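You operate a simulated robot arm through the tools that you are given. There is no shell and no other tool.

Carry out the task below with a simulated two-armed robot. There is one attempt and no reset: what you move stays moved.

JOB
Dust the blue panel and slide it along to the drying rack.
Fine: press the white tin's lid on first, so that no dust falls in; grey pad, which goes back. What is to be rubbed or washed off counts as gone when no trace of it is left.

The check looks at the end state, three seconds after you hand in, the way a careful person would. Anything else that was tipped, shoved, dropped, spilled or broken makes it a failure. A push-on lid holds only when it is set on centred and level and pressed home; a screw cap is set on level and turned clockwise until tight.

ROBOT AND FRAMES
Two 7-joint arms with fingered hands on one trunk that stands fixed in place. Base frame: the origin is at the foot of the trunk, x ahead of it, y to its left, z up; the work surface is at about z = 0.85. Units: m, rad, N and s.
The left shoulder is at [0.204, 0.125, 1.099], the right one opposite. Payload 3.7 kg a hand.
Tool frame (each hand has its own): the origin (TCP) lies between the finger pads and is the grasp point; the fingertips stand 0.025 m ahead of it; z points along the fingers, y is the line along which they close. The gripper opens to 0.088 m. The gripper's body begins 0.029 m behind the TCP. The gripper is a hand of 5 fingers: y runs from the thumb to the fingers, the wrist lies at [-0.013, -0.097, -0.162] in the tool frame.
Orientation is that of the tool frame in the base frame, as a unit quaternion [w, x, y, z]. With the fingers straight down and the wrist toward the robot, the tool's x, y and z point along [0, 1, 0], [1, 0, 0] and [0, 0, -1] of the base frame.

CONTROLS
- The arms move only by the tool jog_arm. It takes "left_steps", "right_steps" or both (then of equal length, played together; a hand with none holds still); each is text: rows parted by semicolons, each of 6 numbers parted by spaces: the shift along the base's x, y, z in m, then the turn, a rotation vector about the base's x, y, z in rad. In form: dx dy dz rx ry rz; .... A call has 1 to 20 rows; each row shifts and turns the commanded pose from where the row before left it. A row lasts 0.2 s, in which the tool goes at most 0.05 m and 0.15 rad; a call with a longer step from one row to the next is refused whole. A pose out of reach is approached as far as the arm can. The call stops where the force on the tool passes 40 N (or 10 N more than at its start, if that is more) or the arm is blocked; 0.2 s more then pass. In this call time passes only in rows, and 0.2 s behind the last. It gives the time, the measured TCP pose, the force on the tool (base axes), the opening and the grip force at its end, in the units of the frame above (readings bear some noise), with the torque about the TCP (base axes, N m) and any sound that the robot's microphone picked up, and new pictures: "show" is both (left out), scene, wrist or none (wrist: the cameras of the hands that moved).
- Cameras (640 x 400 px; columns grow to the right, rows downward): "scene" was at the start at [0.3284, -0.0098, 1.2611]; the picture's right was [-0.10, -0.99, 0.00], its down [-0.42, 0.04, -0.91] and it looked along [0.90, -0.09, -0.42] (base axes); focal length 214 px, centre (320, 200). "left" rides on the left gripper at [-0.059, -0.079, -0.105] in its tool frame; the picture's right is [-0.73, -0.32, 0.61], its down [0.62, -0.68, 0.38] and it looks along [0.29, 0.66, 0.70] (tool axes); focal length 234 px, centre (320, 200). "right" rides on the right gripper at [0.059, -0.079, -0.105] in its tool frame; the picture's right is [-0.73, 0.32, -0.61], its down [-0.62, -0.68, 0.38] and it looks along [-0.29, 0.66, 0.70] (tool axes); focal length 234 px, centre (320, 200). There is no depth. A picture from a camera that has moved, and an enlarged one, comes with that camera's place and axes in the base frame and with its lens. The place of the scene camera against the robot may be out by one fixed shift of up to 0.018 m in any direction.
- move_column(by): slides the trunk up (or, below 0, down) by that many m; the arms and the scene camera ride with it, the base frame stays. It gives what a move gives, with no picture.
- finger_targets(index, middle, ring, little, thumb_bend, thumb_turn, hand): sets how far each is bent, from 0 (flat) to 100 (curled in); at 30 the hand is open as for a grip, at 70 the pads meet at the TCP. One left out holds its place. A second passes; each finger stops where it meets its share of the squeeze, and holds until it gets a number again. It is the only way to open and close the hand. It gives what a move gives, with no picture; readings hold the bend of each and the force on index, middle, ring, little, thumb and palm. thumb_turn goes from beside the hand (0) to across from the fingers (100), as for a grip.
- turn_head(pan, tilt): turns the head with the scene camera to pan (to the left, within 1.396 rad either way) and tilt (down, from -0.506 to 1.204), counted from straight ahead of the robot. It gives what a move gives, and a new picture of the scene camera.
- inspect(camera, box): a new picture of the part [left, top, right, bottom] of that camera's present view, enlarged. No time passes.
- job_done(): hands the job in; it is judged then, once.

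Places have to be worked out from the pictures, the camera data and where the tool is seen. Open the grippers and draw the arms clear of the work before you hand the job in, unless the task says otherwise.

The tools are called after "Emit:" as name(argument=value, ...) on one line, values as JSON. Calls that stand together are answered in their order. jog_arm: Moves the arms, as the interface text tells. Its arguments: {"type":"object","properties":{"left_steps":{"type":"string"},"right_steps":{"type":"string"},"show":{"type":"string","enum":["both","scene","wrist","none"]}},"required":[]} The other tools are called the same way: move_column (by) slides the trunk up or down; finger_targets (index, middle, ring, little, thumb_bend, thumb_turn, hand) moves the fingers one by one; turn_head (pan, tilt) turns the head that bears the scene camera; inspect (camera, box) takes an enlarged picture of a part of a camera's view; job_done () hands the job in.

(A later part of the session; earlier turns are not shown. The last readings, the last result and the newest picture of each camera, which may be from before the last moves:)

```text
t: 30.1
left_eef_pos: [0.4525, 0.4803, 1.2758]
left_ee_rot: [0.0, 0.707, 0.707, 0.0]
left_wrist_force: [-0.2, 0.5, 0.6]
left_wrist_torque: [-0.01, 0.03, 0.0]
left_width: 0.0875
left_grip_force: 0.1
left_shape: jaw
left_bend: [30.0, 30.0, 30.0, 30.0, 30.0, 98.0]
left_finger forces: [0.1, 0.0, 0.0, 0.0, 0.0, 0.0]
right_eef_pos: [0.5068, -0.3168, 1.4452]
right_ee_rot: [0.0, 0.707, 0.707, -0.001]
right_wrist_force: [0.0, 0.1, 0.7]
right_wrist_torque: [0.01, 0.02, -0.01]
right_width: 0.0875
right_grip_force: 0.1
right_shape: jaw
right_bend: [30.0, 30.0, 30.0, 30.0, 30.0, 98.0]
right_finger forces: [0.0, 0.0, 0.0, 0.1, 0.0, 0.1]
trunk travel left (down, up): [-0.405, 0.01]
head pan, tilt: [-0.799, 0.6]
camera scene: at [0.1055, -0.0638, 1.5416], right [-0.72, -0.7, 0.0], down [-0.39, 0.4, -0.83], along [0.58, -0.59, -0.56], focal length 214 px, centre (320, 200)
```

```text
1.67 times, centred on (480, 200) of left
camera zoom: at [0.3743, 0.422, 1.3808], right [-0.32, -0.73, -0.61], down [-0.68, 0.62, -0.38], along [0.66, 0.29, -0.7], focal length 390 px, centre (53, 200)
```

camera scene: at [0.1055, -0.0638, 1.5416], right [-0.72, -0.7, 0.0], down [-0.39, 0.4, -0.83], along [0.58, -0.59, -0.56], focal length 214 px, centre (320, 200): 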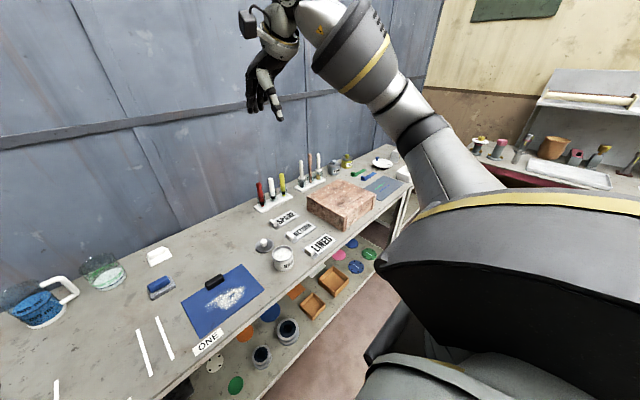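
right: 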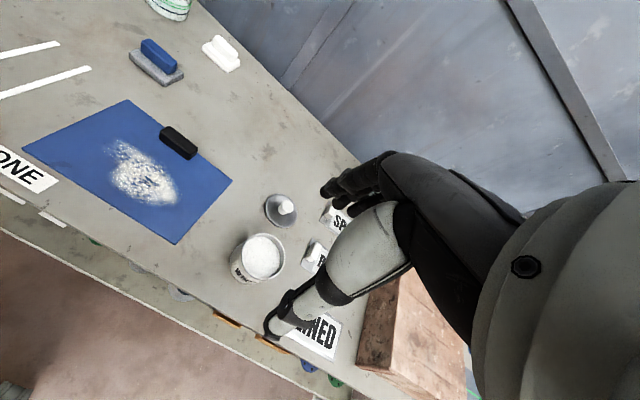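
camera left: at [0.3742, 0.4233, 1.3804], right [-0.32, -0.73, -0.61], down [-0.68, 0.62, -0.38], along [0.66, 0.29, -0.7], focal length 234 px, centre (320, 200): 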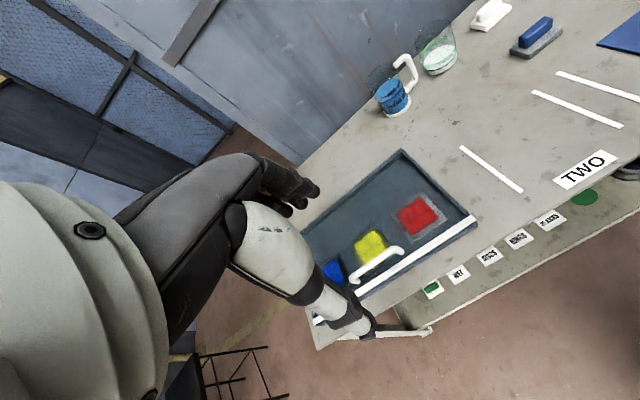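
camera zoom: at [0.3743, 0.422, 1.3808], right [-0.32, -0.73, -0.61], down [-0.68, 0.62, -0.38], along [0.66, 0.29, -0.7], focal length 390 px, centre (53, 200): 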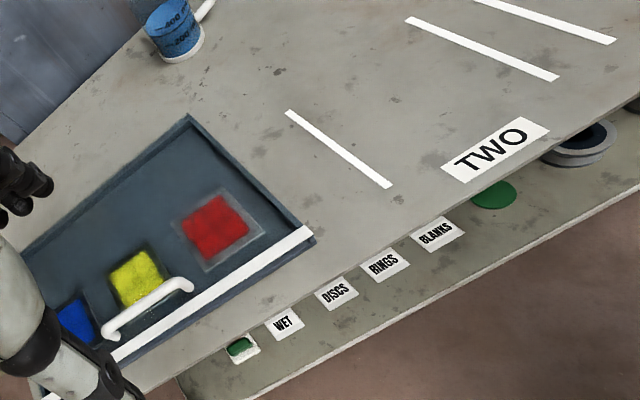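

A row was too long; I repeat with smaller steps.

Emit:
jog_arm(left_steps="0.002 -0.035 -0.015 0 0 0;0.002 -0.035 -0.015 0 0 0;0.002 -0.035 -0.015 0 0 0;0.002 -0.035 -0.015 0 0 0;0.002 -0.035 -0.015 0 0 0;0.002 -0.035 -0.015 0 0 0;0.002 -0.035 -0.015 0 0 0;0.002 -0.035 -0.015 0 0 0;0.002 -0.035 -0.015 0 0 0;0.002 -0.035 -0.015 0 0 0", show="wrist")

Emit:
inspect(camera="left", box=[320, 60, 640, 300])

```text
t: 32.3
left_eef_pos: [0.4735, 0.1297, 1.124]
left_ee_rot: [0.0, 0.707, 0.707, -0.001]
left_wrist_force: [0.6, -0.2, -0.5]
left_wrist_torque: [-0.01, 0.0, 0.0]
left_width: 0.0879
left_grip_force: 0.2
left_shape: jaw
left_bend: [30.0, 30.0, 30.0, 30.0, 30.0, 98.0]
left_finger forces: [0.1, 0.0, 0.0, 0.1, 0.0, 0.0]
right_eef_pos: [0.5062, -0.3178, 1.4452]
right_ee_rot: [0.001, 0.707, 0.707, 0.001]
right_wrist_force: [0.2, 0.2, 0.3]
right_wrist_torque: [0.02, -0.01, -0.03]
right_width: 0.0877
right_grip_force: 0.1
right_shape: jaw
right_bend: [30.0, 30.0, 30.0, 30.0, 30.0, 98.0]
right_finger forces: [0.0, 0.0, 0.0, 0.0, 0.1, 0.1]
trunk travel left (down, up): [-0.405, 0.01]
head pan, tilt: [-0.799, 0.6]
camera left: at [0.3947, 0.0707, 1.2297], right [-0.32, -0.73, -0.61], down [-0.68, 0.62, -0.38], along [0.66, 0.29, -0.7], focal length 234 px, centre (320, 200)
```

left: 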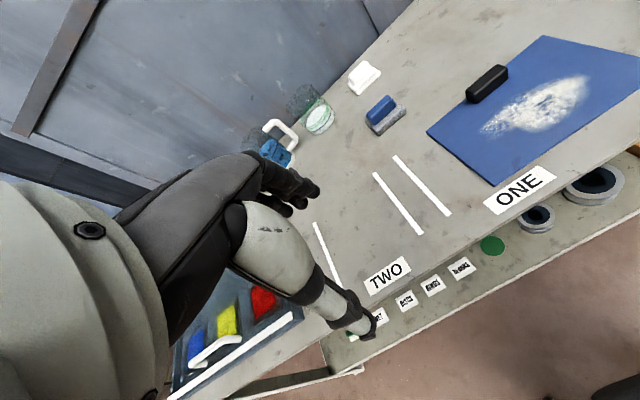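

```text
1.67 times, centred on (480, 180) of left
camera zoom: at [0.3947, 0.0707, 1.2297], right [-0.32, -0.73, -0.61], down [-0.68, 0.62, -0.38], along [0.66, 0.29, -0.7], focal length 390 px, centre (53, 233)
```

zoom: 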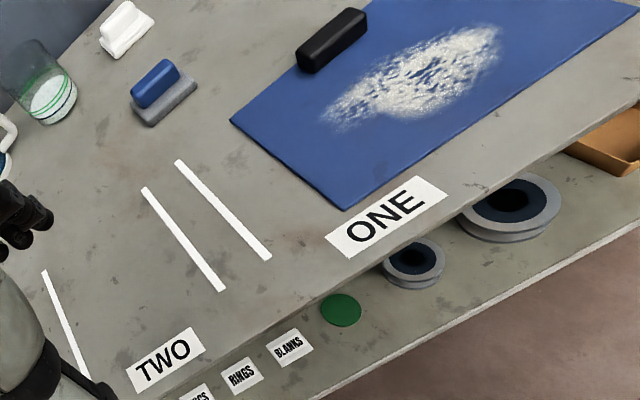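

The lines are flat paint. I go for a near top-down look at the tray on the left with the wrist camera.

Emit:
jog_arm(left_steps="0.008 0.036 0 0 0 0;0.008 0.036 0 0 0 0;0.008 0.036 0 0 0 0;0.008 0.036 0 0 0 0;0.008 0.036 0 0 0 0;0.008 0.036 0 0 0 0;0.008 0.036 0 0 0 0;0.008 0.036 0 0 0 0;0.008 0.036 0 0 0 0;0.008 0.036 0 0 0 0;0.008 0.036 0 0 0 0;0.008 0.036 0 0 0 0;0.008 0.036 -0.01 0 0 0;0.008 0.036 -0.01 0 0 0;0.008 0.036 -0.01 0 0 0;0.008 0.036 -0.01 0 0 0", show="wrist")

Emit:
inspect(camera="left", box=[300, 60, 640, 300])

```text
t: 35.7
left_eef_pos: [0.5797, 0.6342, 1.0974]
left_ee_rot: [0.001, 0.707, 0.707, 0.0]
left_wrist_force: [-0.1, -0.8, -0.9]
left_wrist_torque: [0.01, 0.0, 0.03]
left_width: 0.0878
left_grip_force: 0.0
left_shape: jaw
left_bend: [30.0, 30.0, 30.0, 30.0, 30.0, 98.0]
left_finger forces: [0.0, 0.0, 0.0, 0.1, 0.0, 0.1]
left hand out of reach, approached as far as the arm can: row 15, 16
right_eef_pos: [0.5066, -0.3167, 1.4457]
right_ee_rot: [0.0, 0.707, 0.707, 0.001]
right_wrist_force: [0.3, -0.3, 0.4]
right_wrist_torque: [0.01, 0.02, 0.0]
right_width: 0.0877
right_grip_force: 0.0
right_shape: jaw
right_bend: [30.0, 30.0, 30.0, 30.0, 30.0, 98.0]
right_finger forces: [0.1, 0.0, 0.0, 0.0, 0.0, 0.0]
trunk travel left (down, up): [-0.405, 0.01]
head pan, tilt: [-0.799, 0.6]
camera left: at [0.5013, 0.577, 1.2022], right [-0.32, -0.73, -0.61], down [-0.68, 0.62, -0.38], along [0.66, 0.29, -0.7], focal length 234 px, centre (320, 200)
```

left: 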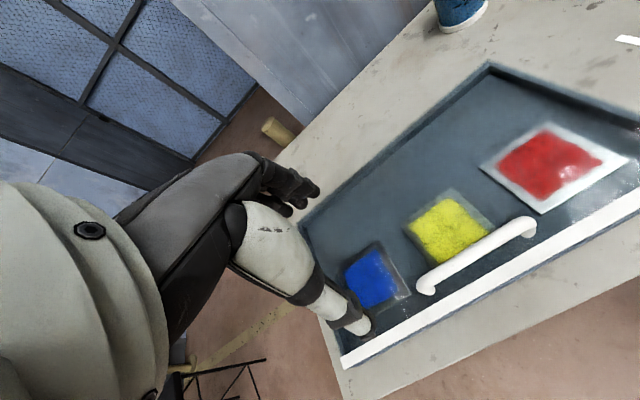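

```text
1.67 times, centred on (470, 180) of left
camera zoom: at [0.5013, 0.577, 1.2022], right [-0.32, -0.73, -0.61], down [-0.68, 0.62, -0.38], along [0.66, 0.29, -0.7], focal length 390 px, centre (70, 233)
```

zoom: 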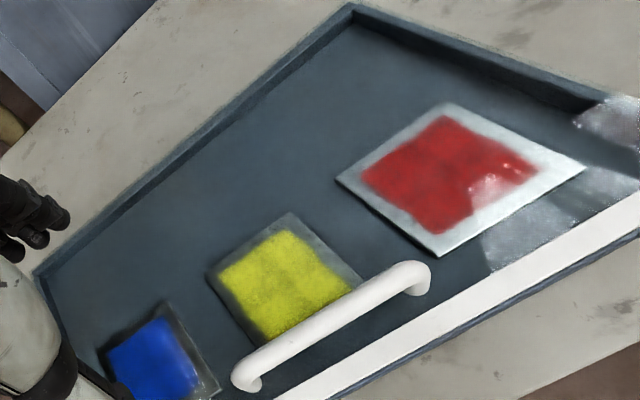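

Painted plates, glossy wet on red, lie in the tray. Before deciding, I check the wall boards and other surroundings for any naming of a drying rack.

Emit:
turn_head(pan=-1.39, tilt=0.15)

Emit:
inspect(camera="scene", box=[280, 40, 480, 180])

Emit:
inspect(camera="scene", box=[320, 150, 640, 350])

Emit:
turn_head(pan=0.9, tilt=0.1)

```text
t: 36.7
left_eef_pos: [0.5795, 0.6354, 1.0961]
left_ee_rot: [0.0, 0.707, 0.707, 0.0]
left_wrist_force: [-0.1, -0.3, -0.5]
left_wrist_torque: [-0.03, 0.0, -0.04]
left_width: 0.0879
left_grip_force: 0.1
left_shape: jaw
left_bend: [30.0, 30.0, 30.0, 30.0, 30.0, 98.0]
left_finger forces: [0.0, 0.1, 0.0, 0.1, 0.1, 0.1]
right_eef_pos: [0.5064, -0.3173, 1.4459]
right_ee_rot: [0.0, 0.707, 0.707, -0.001]
right_wrist_force: [0.1, -0.5, 0.4]
right_wrist_torque: [0.05, 0.02, 0.02]
right_width: 0.0877
right_grip_force: 0.1
right_shape: jaw
right_bend: [30.0, 30.0, 30.0, 30.0, 30.0, 98.0]
right_finger forces: [0.1, 0.1, 0.0, 0.0, 0.1, 0.0]
trunk travel left (down, up): [-0.405, 0.01]
head pan, tilt: [-1.389, 0.15]
camera scene: at [0.0608, -0.0918, 1.583], right [-0.98, -0.18, 0.0], down [-0.03, 0.15, -0.99], along [0.18, -0.97, -0.15], focal length 214 px, centre (320, 200)
```

scene: 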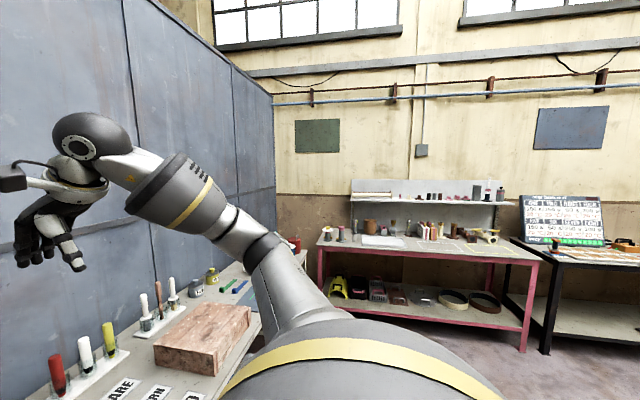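

```text
2.86 times, centred on (380, 110) of scene
camera zoom: at [0.0608, -0.0918, 1.583], right [-0.98, -0.18, 0.0], down [-0.03, 0.15, -0.99], along [0.18, -0.97, -0.15], focal length 613 px, centre (149, 457)
```

zoom: 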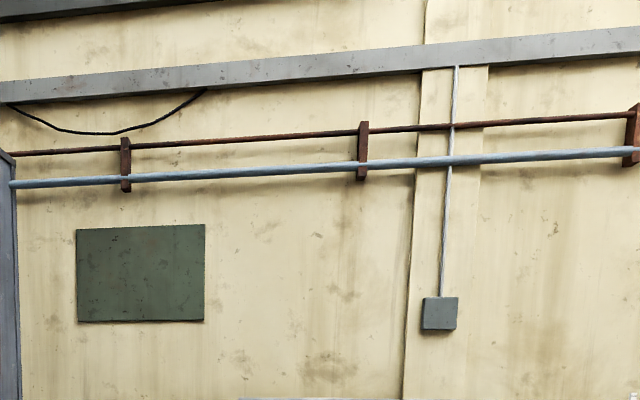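

```text
2.00 times, centred on (480, 250) of scene
camera zoom: at [0.0608, -0.0918, 1.583], right [-0.98, -0.18, 0.0], down [-0.03, 0.15, -0.99], along [0.18, -0.97, -0.15], focal length 429 px, centre (0, 100)
```

zoom: 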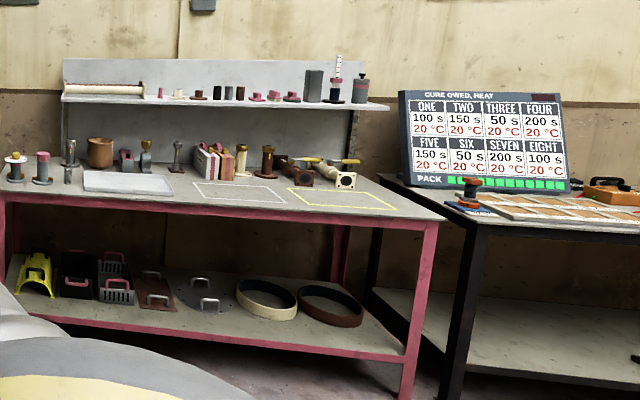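

```text
t: 38.8
left_eef_pos: [0.5796, 0.6353, 1.0969]
left_ee_rot: [0.0, 0.707, 0.707, 0.001]
left_wrist_force: [0.1, -0.3, 0.3]
left_wrist_torque: [-0.02, 0.03, 0.0]
left_width: 0.0879
left_grip_force: 0.2
left_shape: jaw
left_bend: [30.0, 30.0, 30.0, 30.0, 30.0, 98.0]
left_finger forces: [0.1, 0.0, 0.0, 0.0, 0.0, 0.0]
right_eef_pos: [0.5077, -0.3167, 1.4458]
right_ee_rot: [0.0, 0.707, 0.707, 0.001]
right_wrist_force: [-0.1, 0.2, 0.2]
right_wrist_torque: [0.02, -0.02, 0.01]
right_width: 0.088
right_grip_force: 0.2
right_shape: jaw
right_bend: [30.0, 30.0, 30.0, 30.0, 30.0, 98.0]
right_finger forces: [0.0, 0.0, 0.0, 0.1, 0.0, 0.0]
trunk travel left (down, up): [-0.405, 0.01]
head pan, tilt: [0.901, 0.099]
camera scene: at [0.1011, 0.0716, 1.5878], right [0.78, -0.62, 0.0], down [-0.06, -0.08, -1.0], along [0.62, 0.78, -0.1], focal length 214 px, centre (320, 200)
```

scene: 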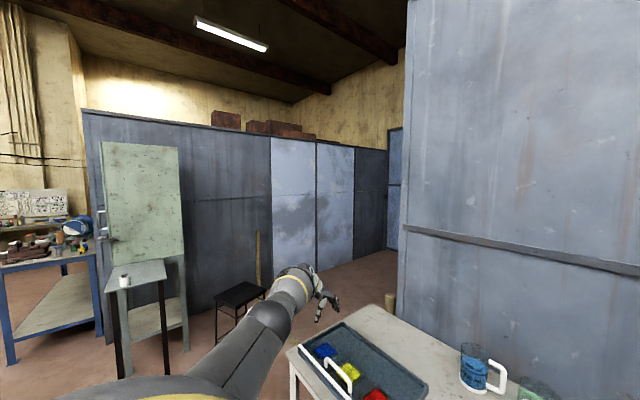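

Nothing is labelled as a rack so far; the far-right end of the bench is hidden behind the right arm. I move the right hand out to the right, high, to view that end with its wrist camera.

Emit:
jog_arm(right_steps="0 -0.038 -0.005 0 0 0;0 -0.038 -0.005 0 0 0;0 -0.038 -0.005 0 0 0;0 -0.038 -0.005 0 0 0;0 -0.038 -0.005 0 0 0;0 -0.038 -0.005 0 0 0;0 -0.038 -0.005 0 0 0;0 -0.038 -0.005 0 0 0;0 -0.038 -0.005 0 0 0;0 -0.038 -0.005 0 0 0;0 -0.038 -0.005 0 0 0;0 -0.038 -0.005 0 0 0", show="wrist")

Emit:
turn_head(pan=-1.0, tilt=0.4)

```text
t: 41.4
left_eef_pos: [0.5787, 0.6343, 1.098]
left_ee_rot: [0.0, 0.707, 0.707, 0.0]
left_wrist_force: [0.1, 0.0, -0.1]
left_wrist_torque: [-0.01, -0.01, 0.0]
left_width: 0.088
left_grip_force: 0.1
left_shape: jaw
left_bend: [30.0, 30.0, 30.0, 30.0, 30.0, 98.0]
left_finger forces: [0.0, 0.1, 0.0, 0.1, 0.1, 0.0]
right_eef_pos: [0.5069, -0.4882, 1.4238]
right_ee_rot: [0.0, 0.707, 0.707, -0.001]
right_wrist_force: [0.1, 0.0, 0.7]
right_wrist_torque: [0.03, 0.01, -0.01]
right_width: 0.0879
right_grip_force: 0.1
right_shape: jaw
right_bend: [30.0, 30.0, 30.0, 30.0, 30.0, 98.0]
right_finger forces: [0.1, 0.0, 0.1, 0.0, 0.1, 0.1]
right hand out of reach, approached as far as the arm can: row 5, 6, 7, 8, 9, 10, 11, 12
trunk travel left (down, up): [-0.405, 0.01]
head pan, tilt: [0.901, 0.099]
camera right: at [0.4271, -0.4297, 1.528], right [0.32, -0.73, 0.61], down [-0.68, -0.62, -0.38], along [0.66, -0.29, -0.7], focal length 234 px, centre (320, 200)
```

right: 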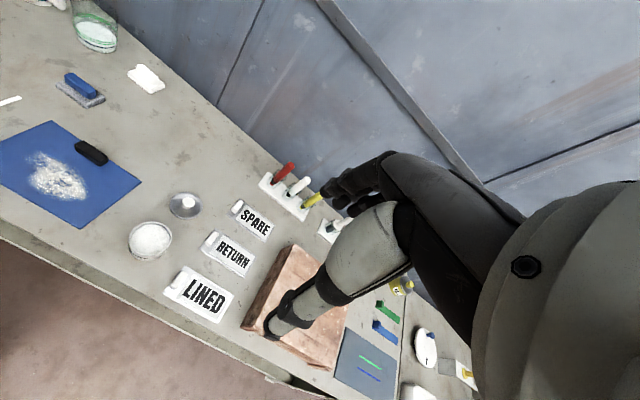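

```text
t: 43.3
left_eef_pos: [0.5793, 0.6341, 1.0968]
left_ee_rot: [-0.001, 0.708, 0.707, -0.001]
left_wrist_force: [0.0, -0.5, 0.1]
left_wrist_torque: [0.01, 0.02, 0.0]
left_width: 0.0877
left_grip_force: 0.1
left_shape: jaw
left_bend: [30.0, 30.0, 30.0, 30.0, 30.0, 98.0]
left_finger forces: [0.0, 0.0, 0.0, 0.1, 0.0, 0.0]
right_eef_pos: [0.5063, -0.4882, 1.4229]
right_ee_rot: [0.0, 0.707, 0.707, 0.0]
right_wrist_force: [-0.3, 0.8, 0.0]
right_wrist_torque: [-0.01, -0.02, -0.03]
right_width: 0.0877
right_grip_force: 0.2
right_shape: jaw
right_bend: [30.0, 30.0, 30.0, 30.0, 30.0, 98.0]
right_finger forces: [0.1, 0.1, 0.1, 0.0, 0.0, 0.0]
trunk travel left (down, up): [-0.405, 0.01]
head pan, tilt: [-1.0, 0.4]
camera scene: at [0.094, -0.0784, 1.5599], right [-0.84, -0.54, 0.0], down [-0.21, 0.33, -0.92], along [0.5, -0.78, -0.39], focal length 214 px, centre (320, 200)
```

scene: 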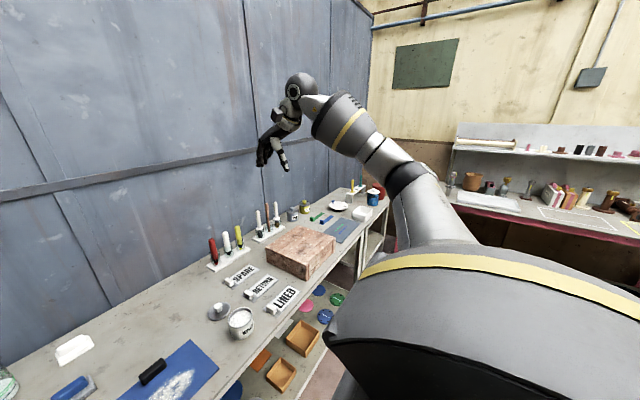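

The bench's far right end is now in view; I enlarge it.

Emit:
inspect(camera="scene", box=[260, 170, 400, 270])

Emit:
inspect(camera="right", box=[320, 260, 500, 400])

```text
4.00 times, centred on (330, 220) of scene
camera zoom: at [0.094, -0.0784, 1.5599], right [-0.84, -0.54, 0.0], down [-0.21, 0.33, -0.92], along [0.5, -0.78, -0.39], focal length 858 px, centre (280, 120)
```

zoom: 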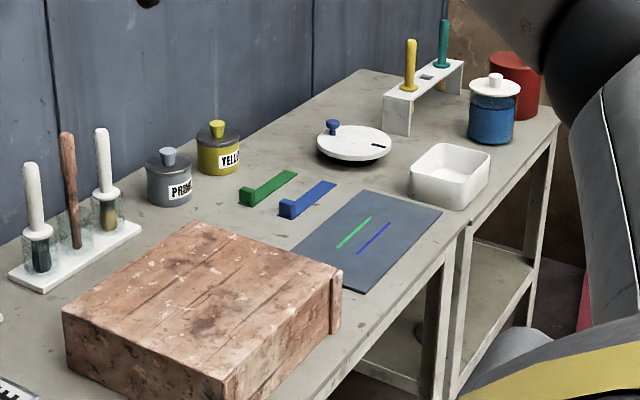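

```text
2.86 times, centred on (410, 330) of right
camera zoom: at [0.4271, -0.4298, 1.5281], right [0.32, -0.73, 0.61], down [-0.68, -0.62, -0.38], along [0.66, -0.29, -0.7], focal length 669 px, centre (63, -171)
```

zoom: 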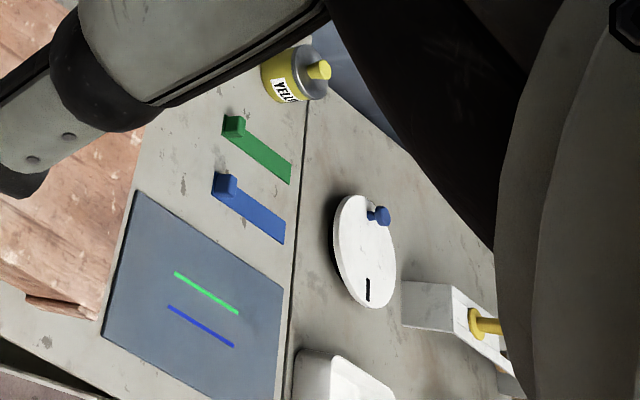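

Still no rack by name on that side. I look once more at the lower shelf and its labels, then decide.

Emit:
turn_head(pan=0.45, tilt=1.0)

Emit:
inspect(camera="scene", box=[220, 180, 420, 320])

Emit:
inspect(camera="scene", box=[400, 200, 640, 370])

Emit:
inspect(camera="scene", box=[180, 60, 420, 220])

```text
t: 44.8
left_eef_pos: [0.5784, 0.6364, 1.0964]
left_ee_rot: [0.0, 0.707, 0.708, 0.001]
left_wrist_force: [-0.8, 0.4, 0.7]
left_wrist_torque: [0.06, 0.01, 0.03]
left_width: 0.0877
left_grip_force: 0.1
left_shape: jaw
left_bend: [30.0, 30.0, 30.0, 30.0, 30.0, 98.0]
left_finger forces: [0.0, 0.1, 0.1, 0.1, 0.0, 0.0]
right_eef_pos: [0.5067, -0.4889, 1.4225]
right_ee_rot: [0.0, 0.707, 0.708, 0.0]
right_wrist_force: [-1.4, 0.3, 0.6]
right_wrist_torque: [0.01, 0.0, 0.01]
right_width: 0.0878
right_grip_force: 0.1
right_shape: jaw
right_bend: [30.0, 30.0, 30.0, 30.0, 30.0, 98.0]
right_finger forces: [0.0, 0.1, 0.0, 0.0, 0.0, 0.0]
trunk travel left (down, up): [-0.405, 0.01]
head pan, tilt: [0.45, 1.0]
camera scene: at [0.1067, 0.0298, 1.5097], right [0.43, -0.9, 0.0], down [-0.76, -0.36, -0.54], along [0.49, 0.23, -0.84], focal length 214 px, centre (320, 200)
```

scene: 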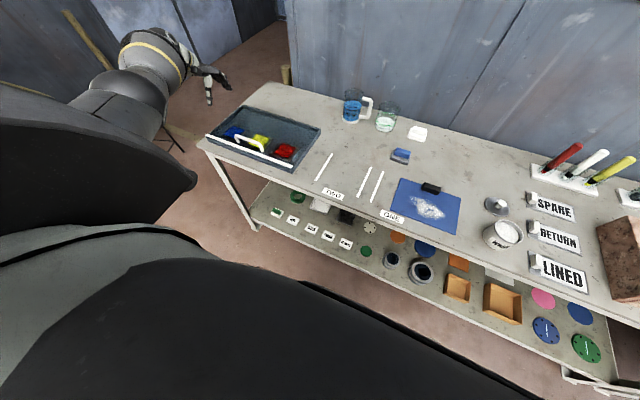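

```text
2.86 times, centred on (320, 250) of scene
camera zoom: at [0.1067, 0.0298, 1.5097], right [0.43, -0.9, 0.0], down [-0.76, -0.36, -0.54], along [0.49, 0.23, -0.84], focal length 613 px, centre (320, 57)
```

zoom: 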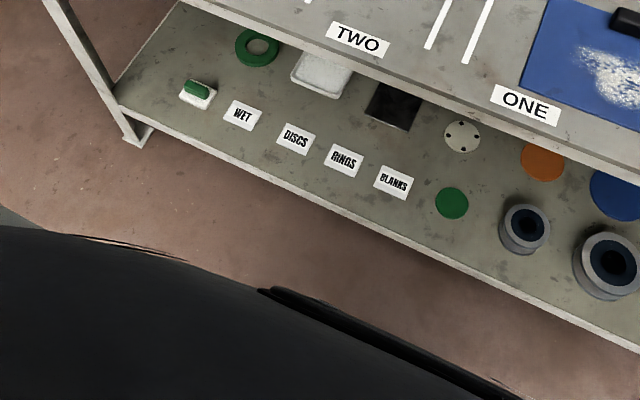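

```text
2.35 times, centred on (520, 285) of scene
camera zoom: at [0.1067, 0.0298, 1.5097], right [0.43, -0.9, 0.0], down [-0.76, -0.36, -0.54], along [0.49, 0.23, -0.84], focal length 505 px, centre (-151, 0)
```

zoom: 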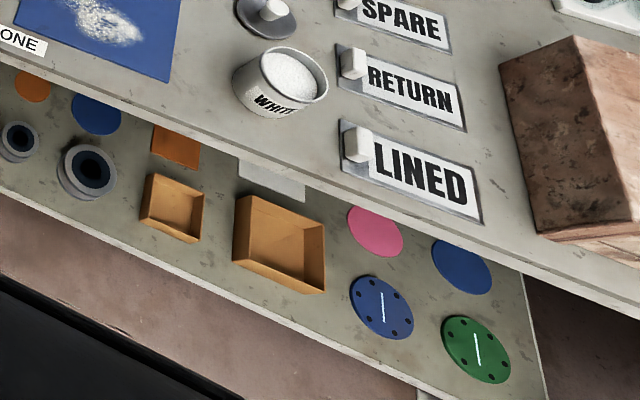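

```text
2.50 times, centred on (300, 140) of scene
camera zoom: at [0.1067, 0.0298, 1.5097], right [0.43, -0.9, 0.0], down [-0.76, -0.36, -0.54], along [0.49, 0.23, -0.84], focal length 536 px, centre (370, 350)
```

zoom: 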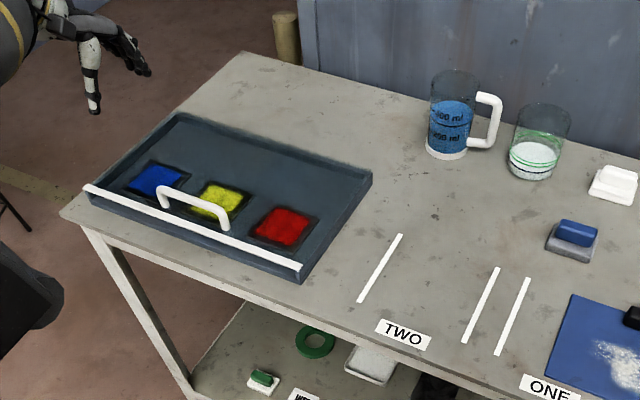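

No rack other than the shallow tray at the left end, where the wet-painted plates lie; I judge that tray to be the drying rack. I now draw the arms back toward the middle before lowering the trunk again.

Emit:
jog_arm(left_steps="-0.012 -0.028 0.032 0 0 0;-0.012 -0.028 0.032 0 0 0;-0.012 -0.028 0.032 0 0 0;-0.012 -0.028 0.032 0 0 0;-0.012 -0.028 0.032 0 0 0;-0.012 -0.028 0.032 0 0 0;-0.012 -0.028 0.032 0 0 0;-0.012 -0.028 0.032 0 0 0;-0.012 -0.028 0.032 0 0 0;-0.012 -0.028 0.032 0 0 0", right_steps="0 0.017 0.002 0 0 0;0 0.017 0.002 0 0 0;0 0.017 0.002 0 0 0;0 0.017 0.002 0 0 0;0 0.017 0.002 0 0 0;0 0.017 0.002 0 0 0;0 0.017 0.002 0 0 0;0 0.017 0.002 0 0 0;0 0.017 0.002 0 0 0;0 0.017 0.002 0 0 0", show="none")

```text
t: 47.0
left_eef_pos: [0.4584, 0.3538, 1.4152]
left_ee_rot: [0.0, 0.707, 0.707, -0.001]
left_wrist_force: [0.8, 0.2, -1.0]
left_wrist_torque: [0.02, 0.01, 0.0]
left_width: 0.0876
left_grip_force: 0.0
left_shape: jaw
left_bend: [30.0, 30.0, 30.0, 30.0, 30.0, 98.0]
left_finger forces: [0.0, 0.0, 0.0, 0.0, 0.0, 0.1]
right_eef_pos: [0.5068, -0.3177, 1.4448]
right_ee_rot: [0.0, 0.708, 0.706, -0.002]
right_wrist_force: [-0.8, -0.5, -0.3]
right_wrist_torque: [0.0, 0.0, 0.02]
right_width: 0.0876
right_grip_force: 0.0
right_shape: jaw
right_bend: [30.0, 30.0, 30.0, 30.0, 30.0, 98.0]
right_finger forces: [0.0, 0.0, 0.0, 0.0, 0.0, 0.0]
trunk travel left (down, up): [-0.405, 0.01]
head pan, tilt: [0.45, 1.0]
```

Both hands are high and central. I lower the trunk back to its start height and look at the lid and tin.

Emit:
move_column(by=-0.28)

Emit:
turn_head(pan=-0.4, tilt=0.7)

Emit:
inspect(camera="scene", box=[260, 160, 460, 300])

```text
t: 49.9
left_eef_pos: [0.4577, 0.3562, 1.1369]
left_ee_rot: [0.001, 0.707, 0.707, 0.001]
left_wrist_force: [0.0, 0.1, 0.5]
left_wrist_torque: [-0.01, -0.02, -0.01]
left_width: 0.0879
left_grip_force: 0.1
left_shape: jaw
left_bend: [30.0, 30.0, 30.0, 30.0, 30.0, 98.0]
left_finger forces: [0.0, 0.0, 0.1, 0.1, 0.1, 0.0]
right_eef_pos: [0.5057, -0.3182, 1.1651]
right_ee_rot: [0.0, 0.707, 0.707, 0.001]
right_wrist_force: [0.0, -0.5, -0.9]
right_wrist_torque: [-0.02, 0.0, -0.01]
right_width: 0.0875
right_grip_force: 0.0
right_shape: jaw
right_bend: [30.0, 30.0, 30.0, 30.0, 30.0, 98.0]
right_finger forces: [0.0, 0.0, 0.0, 0.1, 0.0, 0.0]
trunk travel left (down, up): [-0.125, 0.29]
head pan, tilt: [0.45, 1.0]
```

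```text
t: 51.0
left_eef_pos: [0.4595, 0.3551, 1.1363]
left_ee_rot: [0.0, 0.707, 0.707, 0.0]
left_wrist_force: [0.6, 0.1, -0.3]
left_wrist_torque: [0.03, 0.0, -0.03]
left_width: 0.088
left_grip_force: 0.0
left_shape: jaw
left_bend: [30.0, 30.0, 30.0, 30.0, 30.0, 98.0]
left_finger forces: [0.1, 0.1, 0.1, 0.0, 0.1, 0.0]
right_eef_pos: [0.5072, -0.3176, 1.1643]
right_ee_rot: [0.0, 0.707, 0.707, -0.001]
right_wrist_force: [-0.6, 0.0, -0.8]
right_wrist_torque: [0.02, -0.02, -0.02]
right_width: 0.0877
right_grip_force: 0.1
right_shape: jaw
right_bend: [30.0, 30.0, 30.0, 30.0, 30.0, 98.0]
right_finger forces: [0.0, 0.1, 0.0, 0.1, 0.0, 0.0]
trunk travel left (down, up): [-0.125, 0.29]
head pan, tilt: [-0.4, 0.7]
camera scene: at [0.315, -0.0336, 1.2371], right [-0.39, -0.92, 0.0], down [-0.59, 0.25, -0.76], along [0.7, -0.3, -0.64], focal length 214 px, centre (320, 200)
```

scene: 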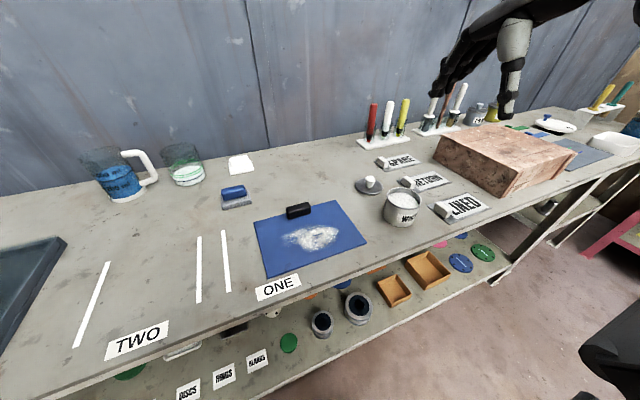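

```text
2.86 times, centred on (360, 230) of scene
camera zoom: at [0.315, -0.0336, 1.2371], right [-0.39, -0.92, 0.0], down [-0.59, 0.25, -0.76], along [0.7, -0.3, -0.64], focal length 613 px, centre (206, 114)
```

zoom: 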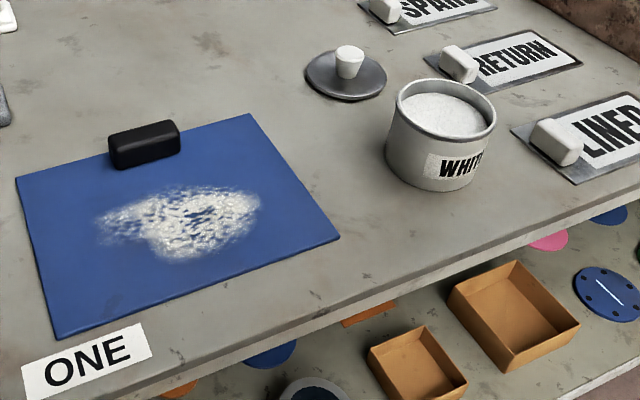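

From the wrist camera I place the lid near [0.715, -0.357] and the tin near [0.59, -0.365]; the scene camera seems about 1.5 cm off. I move the right hand above the lid to refine this.

Emit:
jog_arm(right_steps="0.035 -0.0065 -0.025 0 0 0;0.035 -0.0065 -0.025 0 0 0;0.035 -0.0065 -0.025 0 0 0;0.035 -0.0065 -0.025 0 0 0;0.035 -0.0065 -0.025 0 0 0;0.033 -0.0065 -0.025 0 0 0", show="both")

Emit:
inspect(camera="right", box=[120, 180, 400, 380])

```text
t: 52.4
left_eef_pos: [0.4597, 0.356, 1.136]
left_ee_rot: [-0.001, 0.707, 0.707, -0.001]
left_wrist_force: [0.0, -0.1, -0.1]
left_wrist_torque: [-0.01, 0.0, -0.01]
left_width: 0.0879
left_grip_force: 0.0
left_shape: jaw
left_bend: [30.0, 30.0, 30.0, 30.0, 30.0, 98.0]
left_finger forces: [0.0, 0.0, 0.1, 0.0, 0.0, 0.1]
right_eef_pos: [0.7145, -0.3575, 1.0117]
right_ee_rot: [-0.001, 0.706, 0.708, -0.001]
right_wrist_force: [-0.4, 0.6, -0.6]
right_wrist_torque: [-0.01, -0.02, -0.03]
right_width: 0.0877
right_grip_force: 0.1
right_shape: jaw
right_bend: [30.0, 30.0, 30.0, 30.0, 30.0, 98.0]
right_finger forces: [0.1, 0.0, 0.0, 0.1, 0.0, 0.1]
trunk travel left (down, up): [-0.125, 0.29]
head pan, tilt: [-0.4, 0.7]
camera scene: at [0.3156, -0.0337, 1.2368], right [-0.39, -0.92, 0.0], down [-0.59, 0.25, -0.76], along [0.7, -0.3, -0.64], focal length 214 px, centre (320, 200)
camera right: at [0.6348, -0.2991, 1.1164], right [0.32, -0.73, 0.61], down [-0.68, -0.62, -0.38], along [0.66, -0.29, -0.7], focal length 234 px, centre (320, 200)
```

scene: 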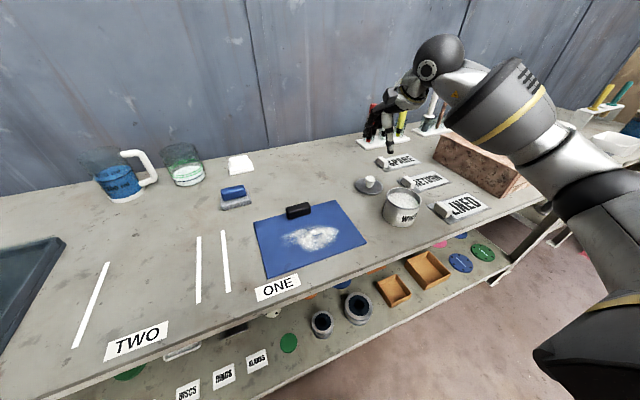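
right: 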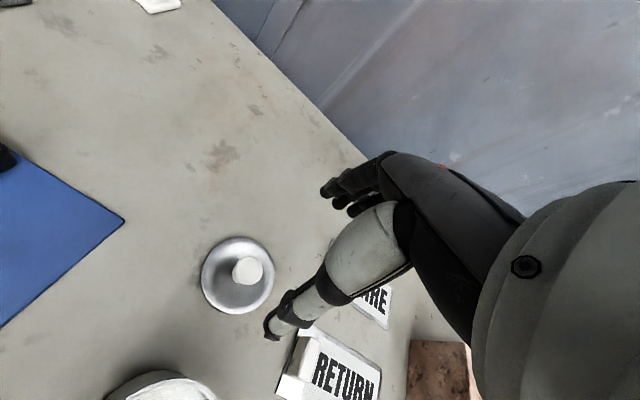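

```text
2.00 times, centred on (260, 280) of right
camera zoom: at [0.6348, -0.2991, 1.1164], right [0.32, -0.73, 0.61], down [-0.68, -0.62, -0.38], along [0.66, -0.29, -0.7], focal length 468 px, centre (440, 40)
```

zoom: 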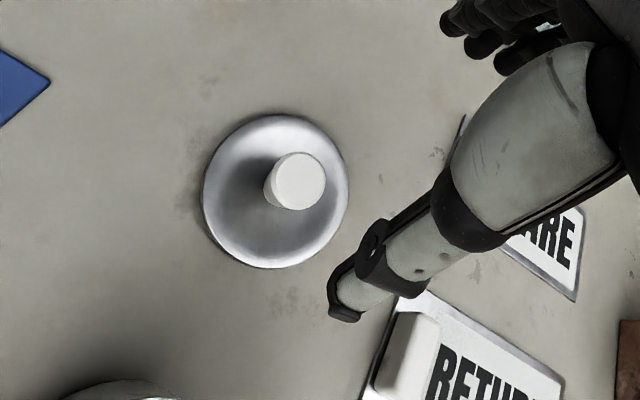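

The lid's knob axis is at about [0.717, -0.358], knob top at z ≈ 0.889. I shift 2 mm and lower the open hand around the knob.

Emit:
jog_arm(right_steps="0.002 0 -0.03 0 0 0;0 0 -0.03 0 0 0;0 0 -0.03 0 0 0;0 0 -0.02 0 0 0;0 0 -0.008 0 0 0", show="wrist")

Emit:
inspect(camera="right", box=[220, 140, 440, 340])

Emit:
inspect(camera="scene", box=[320, 100, 480, 220])

```text
t: 53.6
left_eef_pos: [0.4595, 0.3557, 1.1365]
left_ee_rot: [0.0, 0.707, 0.707, 0.0]
left_wrist_force: [0.1, -0.1, -0.1]
left_wrist_torque: [0.01, -0.02, 0.03]
left_width: 0.0879
left_grip_force: 0.1
left_shape: jaw
left_bend: [30.0, 30.0, 30.0, 30.0, 30.0, 98.0]
left_finger forces: [0.0, 0.1, 0.1, 0.0, 0.1, 0.0]
right_eef_pos: [0.7174, -0.3583, 0.8949]
right_ee_rot: [0.0, 0.707, 0.707, 0.001]
right_wrist_force: [0.1, -0.3, 0.3]
right_wrist_torque: [-0.03, -0.02, 0.01]
right_width: 0.0876
right_grip_force: 0.1
right_shape: jaw
right_bend: [30.0, 30.0, 30.0, 30.0, 30.0, 98.0]
right_finger forces: [0.0, 0.2, 0.1, 0.0, 0.0, 0.0]
trunk travel left (down, up): [-0.125, 0.29]
head pan, tilt: [-0.4, 0.7]
camera right: at [0.6368, -0.2989, 0.9991], right [0.32, -0.73, 0.61], down [-0.68, -0.62, -0.38], along [0.66, -0.29, -0.7], focal length 234 px, centre (320, 200)
```

right: 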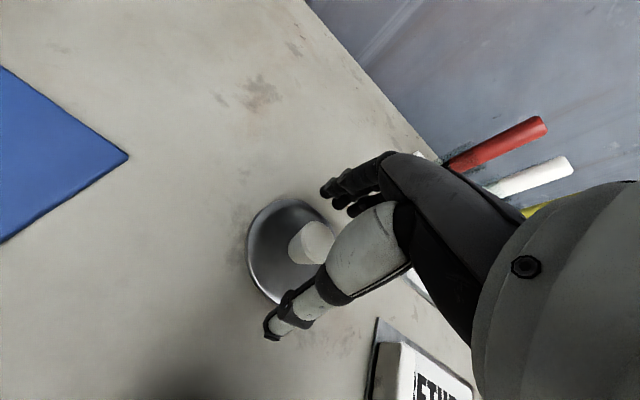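

```text
2.00 times, centred on (330, 240) of right
camera zoom: at [0.6368, -0.2989, 0.9991], right [0.32, -0.73, 0.61], down [-0.68, -0.62, -0.38], along [0.66, -0.29, -0.7], focal length 468 px, centre (300, 120)
```

zoom: 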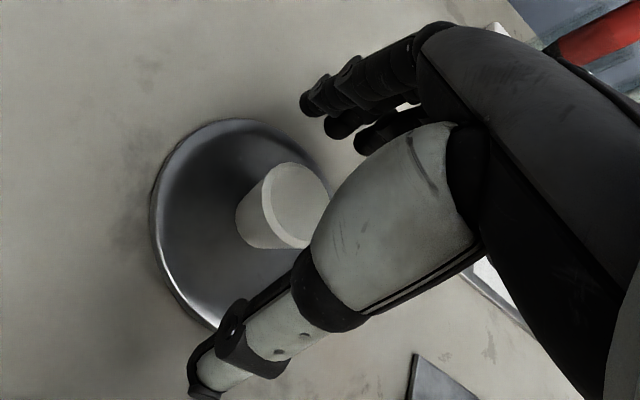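

```text
3.33 times, centred on (400, 160) of scene
camera zoom: at [0.315, -0.0336, 1.2371], right [-0.39, -0.92, 0.0], down [-0.59, 0.25, -0.76], along [0.7, -0.3, -0.64], focal length 715 px, centre (53, 333)
```

zoom: 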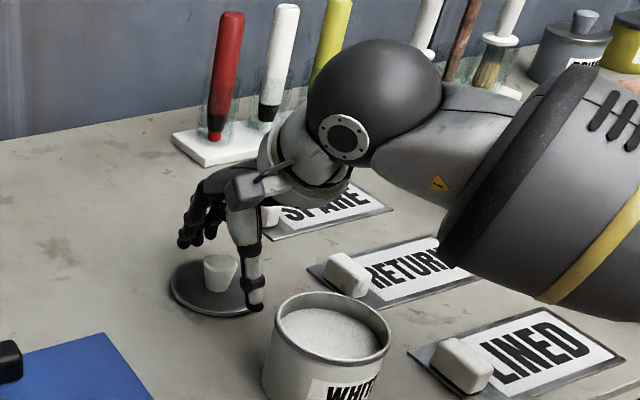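

The hand straddles the knob, thumb in front, fingers behind. I lower 6 mm more and watch the force, then close gently.

Emit:
jog_arm(right_steps="0 0 -0.003 0 0 0;0 0 -0.003 0 0 0", show="none")

Emit:
finger_targets(hand="right", index=60, middle=60, ring=60, little=60, thumb_bend=60)

Emit:
inspect(camera="right", box=[220, 140, 440, 340])

```text
t: 54.2
left_eef_pos: [0.4581, 0.3545, 1.1363]
left_ee_rot: [0.0, 0.707, 0.707, 0.001]
left_wrist_force: [0.0, 0.2, -0.2]
left_wrist_torque: [0.01, 0.02, 0.02]
left_width: 0.0875
left_grip_force: 0.1
left_shape: jaw
left_bend: [30.0, 30.0, 30.0, 30.0, 30.0, 98.0]
left_finger forces: [0.1, 0.0, 0.0, 0.0, 0.1, 0.0]
right_eef_pos: [0.7169, -0.3574, 0.89]
right_ee_rot: [0.001, 0.707, 0.707, 0.0]
right_wrist_force: [0.3, -0.2, -0.9]
right_wrist_torque: [0.0, 0.01, -0.01]
right_width: 0.0876
right_grip_force: 0.2
right_shape: jaw
right_bend: [30.0, 30.0, 30.0, 30.0, 30.0, 98.0]
right_finger forces: [0.1, 0.0, 0.0, 0.0, 0.1, 0.0]
trunk travel left (down, up): [-0.125, 0.29]
head pan, tilt: [-0.4, 0.7]
```

```text
t: 55.2
left_eef_pos: [0.4593, 0.3544, 1.1366]
left_ee_rot: [0.0, 0.707, 0.707, 0.001]
left_wrist_force: [-0.4, 0.5, -0.2]
left_wrist_torque: [0.04, -0.01, 0.03]
left_width: 0.0879
left_grip_force: 0.1
left_shape: jaw
left_bend: [30.0, 30.0, 30.0, 30.0, 30.0, 98.0]
left_finger forces: [0.0, 0.0, 0.1, 0.0, 0.0, 0.0]
right_eef_pos: [0.7175, -0.3564, 0.8885]
right_ee_rot: [0.0, 0.707, 0.707, 0.001]
right_wrist_force: [-0.7, 0.0, 0.1]
right_wrist_torque: [0.01, 0.0, -0.01]
right_width: 0.02
right_grip_force: 0.4
right_shape: fingers
right_bend: [60.0, 60.0, 60.0, 60.0, 60.0, 98.0]
right_finger forces: [0.0, 0.0, 0.0, 0.0, 0.0, 0.0]
trunk travel left (down, up): [-0.125, 0.29]
head pan, tilt: [-0.4, 0.7]
```

```text
2.00 times, centred on (330, 240) of right
camera zoom: at [0.6371, -0.2983, 0.9938], right [0.32, -0.73, 0.61], down [-0.68, -0.62, -0.38], along [0.66, -0.29, -0.7], focal length 468 px, centre (300, 120)
```

zoom: 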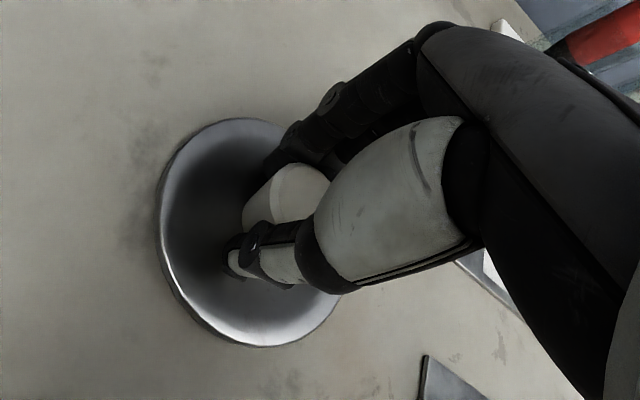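

Fingers are at the knob with hardly any force. I close on to a firm squeeze.

Emit:
finger_targets(hand="right", index=75, middle=75, ring=75, little=75, thumb_bend=75)

Emit:
inspect(camera="right", box=[220, 140, 440, 340])

```text
t: 56.2
left_eef_pos: [0.459, 0.3547, 1.1353]
left_ee_rot: [0.0, 0.707, 0.707, 0.0]
left_wrist_force: [-0.2, 0.1, -0.7]
left_wrist_torque: [0.02, -0.01, -0.02]
left_width: 0.0877
left_grip_force: 0.1
left_shape: jaw
left_bend: [30.0, 30.0, 30.0, 30.0, 30.0, 98.0]
left_finger forces: [0.0, 0.0, 0.0, 0.1, 0.1, 0.1]
right_eef_pos: [0.7167, -0.3569, 0.8873]
right_ee_rot: [-0.001, 0.707, 0.707, 0.001]
right_wrist_force: [0.1, 0.5, 0.3]
right_wrist_torque: [0.0, -0.01, -0.02]
right_width: 0.0102
right_grip_force: 15.1
right_shape: fingers
right_bend: [73.0, 72.0, 75.0, 75.0, 65.0, 95.0]
right_finger forces: [7.3, 8.3, 0.0, 0.0, 14.4, 0.0]
trunk travel left (down, up): [-0.125, 0.29]
head pan, tilt: [-0.4, 0.7]
```

```text
2.00 times, centred on (330, 240) of right
camera zoom: at [0.6371, -0.2983, 0.9938], right [0.32, -0.73, 0.61], down [-0.68, -0.62, -0.38], along [0.66, -0.29, -0.7], focal length 468 px, centre (300, 120)
```

zoom: 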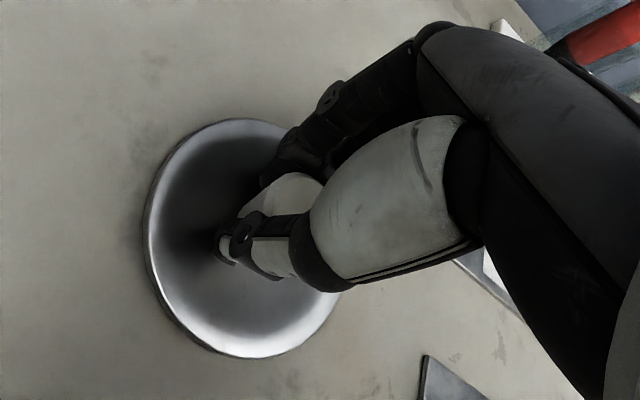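

Index, middle and thumb hold the knob with about 15 N. I lift slowly and check the lid hangs level.

Emit:
jog_arm(right_steps="0 0 0.008 0 0 0;0 0 0.012 0 0 0;0 0 0.02 0 0 0;0 0 0.02 0 0 0;0 0 0.02 0 0 0;0 0 0.02 0 0 0", show="both")

Emit:
inspect(camera="right", box=[160, 140, 440, 340])

Emit:
inspect(camera="scene", box=[320, 80, 480, 230])

```text
t: 57.6
left_eef_pos: [0.4584, 0.3559, 1.1359]
left_ee_rot: [0.0, 0.707, 0.707, 0.001]
left_wrist_force: [0.5, -0.6, 0.2]
left_wrist_torque: [-0.01, 0.04, 0.01]
left_width: 0.0877
left_grip_force: 0.1
left_shape: jaw
left_bend: [30.0, 30.0, 30.0, 30.0, 30.0, 98.0]
left_finger forces: [0.0, 0.1, 0.0, 0.1, 0.0, 0.0]
right_eef_pos: [0.7175, -0.3574, 0.991]
right_ee_rot: [0.0, 0.707, 0.708, 0.0]
right_wrist_force: [-0.5, 0.2, 0.2]
right_wrist_torque: [0.0, -0.02, 0.0]
right_width: 0.01
right_grip_force: 15.0
right_shape: fingers
right_bend: [73.0, 72.0, 75.0, 75.0, 65.0, 95.0]
right_finger forces: [7.4, 8.4, 0.0, 0.0, 14.3, 0.0]
trunk travel left (down, up): [-0.125, 0.29]
head pan, tilt: [-0.4, 0.7]
camera scene: at [0.3147, -0.0335, 1.2372], right [-0.39, -0.92, 0.0], down [-0.59, 0.25, -0.77], along [0.7, -0.3, -0.64], focal length 214 px, centre (320, 200)
camera right: at [0.6372, -0.2989, 1.0949], right [0.32, -0.73, 0.61], down [-0.68, -0.62, -0.38], along [0.66, -0.29, -0.7], focal length 234 px, centre (320, 200)
```

scene: 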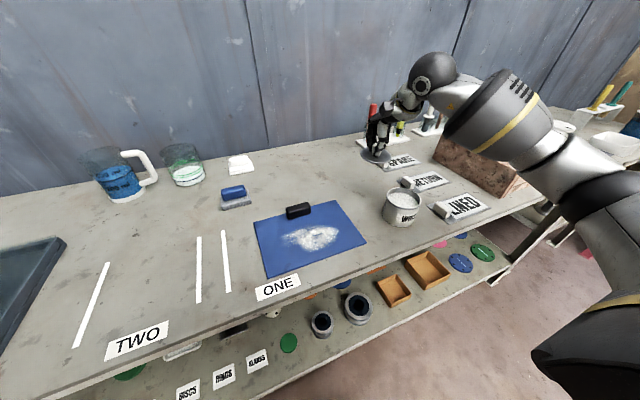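
right: 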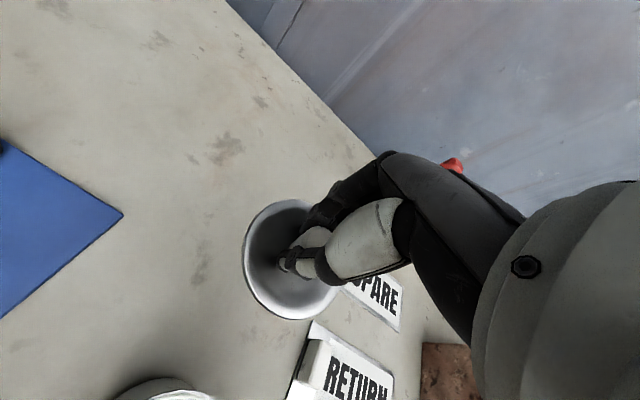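

```text
2.00 times, centred on (300, 240) of right
camera zoom: at [0.6372, -0.2989, 1.0949], right [0.32, -0.73, 0.61], down [-0.68, -0.62, -0.38], along [0.66, -0.29, -0.7], focal length 468 px, centre (360, 120)
```

zoom: 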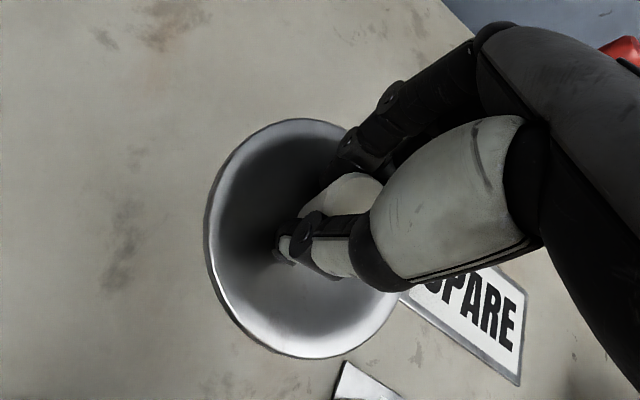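

```text
2.67 times, centred on (400, 155) of scene
camera zoom: at [0.3147, -0.0335, 1.2372], right [-0.39, -0.92, 0.0], down [-0.59, 0.25, -0.77], along [0.7, -0.3, -0.64], focal length 572 px, centre (107, 320)
```

zoom: 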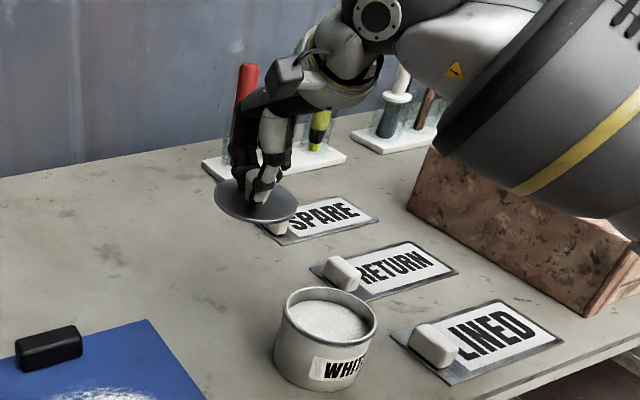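

The lid is held, though it may be slightly tilted. I enlarge it in both cameras to judge the tilt.

Emit:
inspect(camera="right", box=[230, 180, 370, 340])

Emit:
inspect(camera="scene", box=[345, 110, 445, 180])

```text
2.50 times, centred on (300, 260) of right
camera zoom: at [0.6372, -0.2989, 1.0949], right [0.32, -0.73, 0.61], down [-0.68, -0.62, -0.38], along [0.66, -0.29, -0.7], focal length 585 px, centre (370, 50)
```

zoom: 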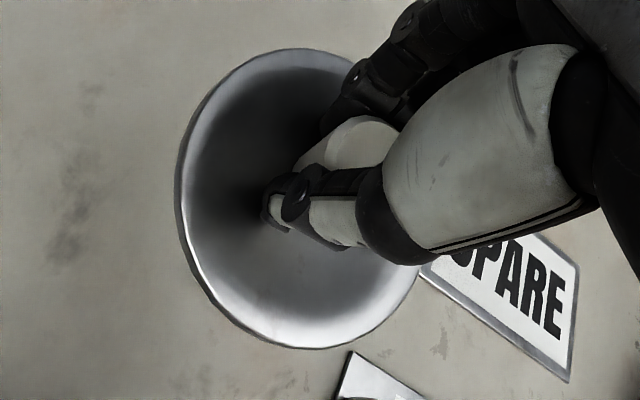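

```text
5.71 times, centred on (395, 145) of scene
camera zoom: at [0.3147, -0.0335, 1.2372], right [-0.39, -0.92, 0.0], down [-0.59, 0.25, -0.77], along [0.7, -0.3, -0.64], focal length 1226 px, centre (-109, 514)
```

zoom: 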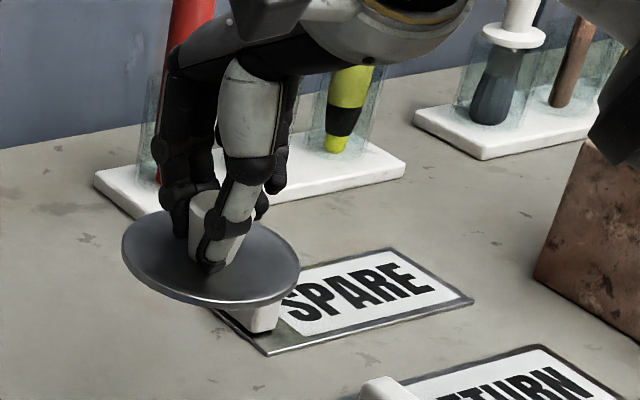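

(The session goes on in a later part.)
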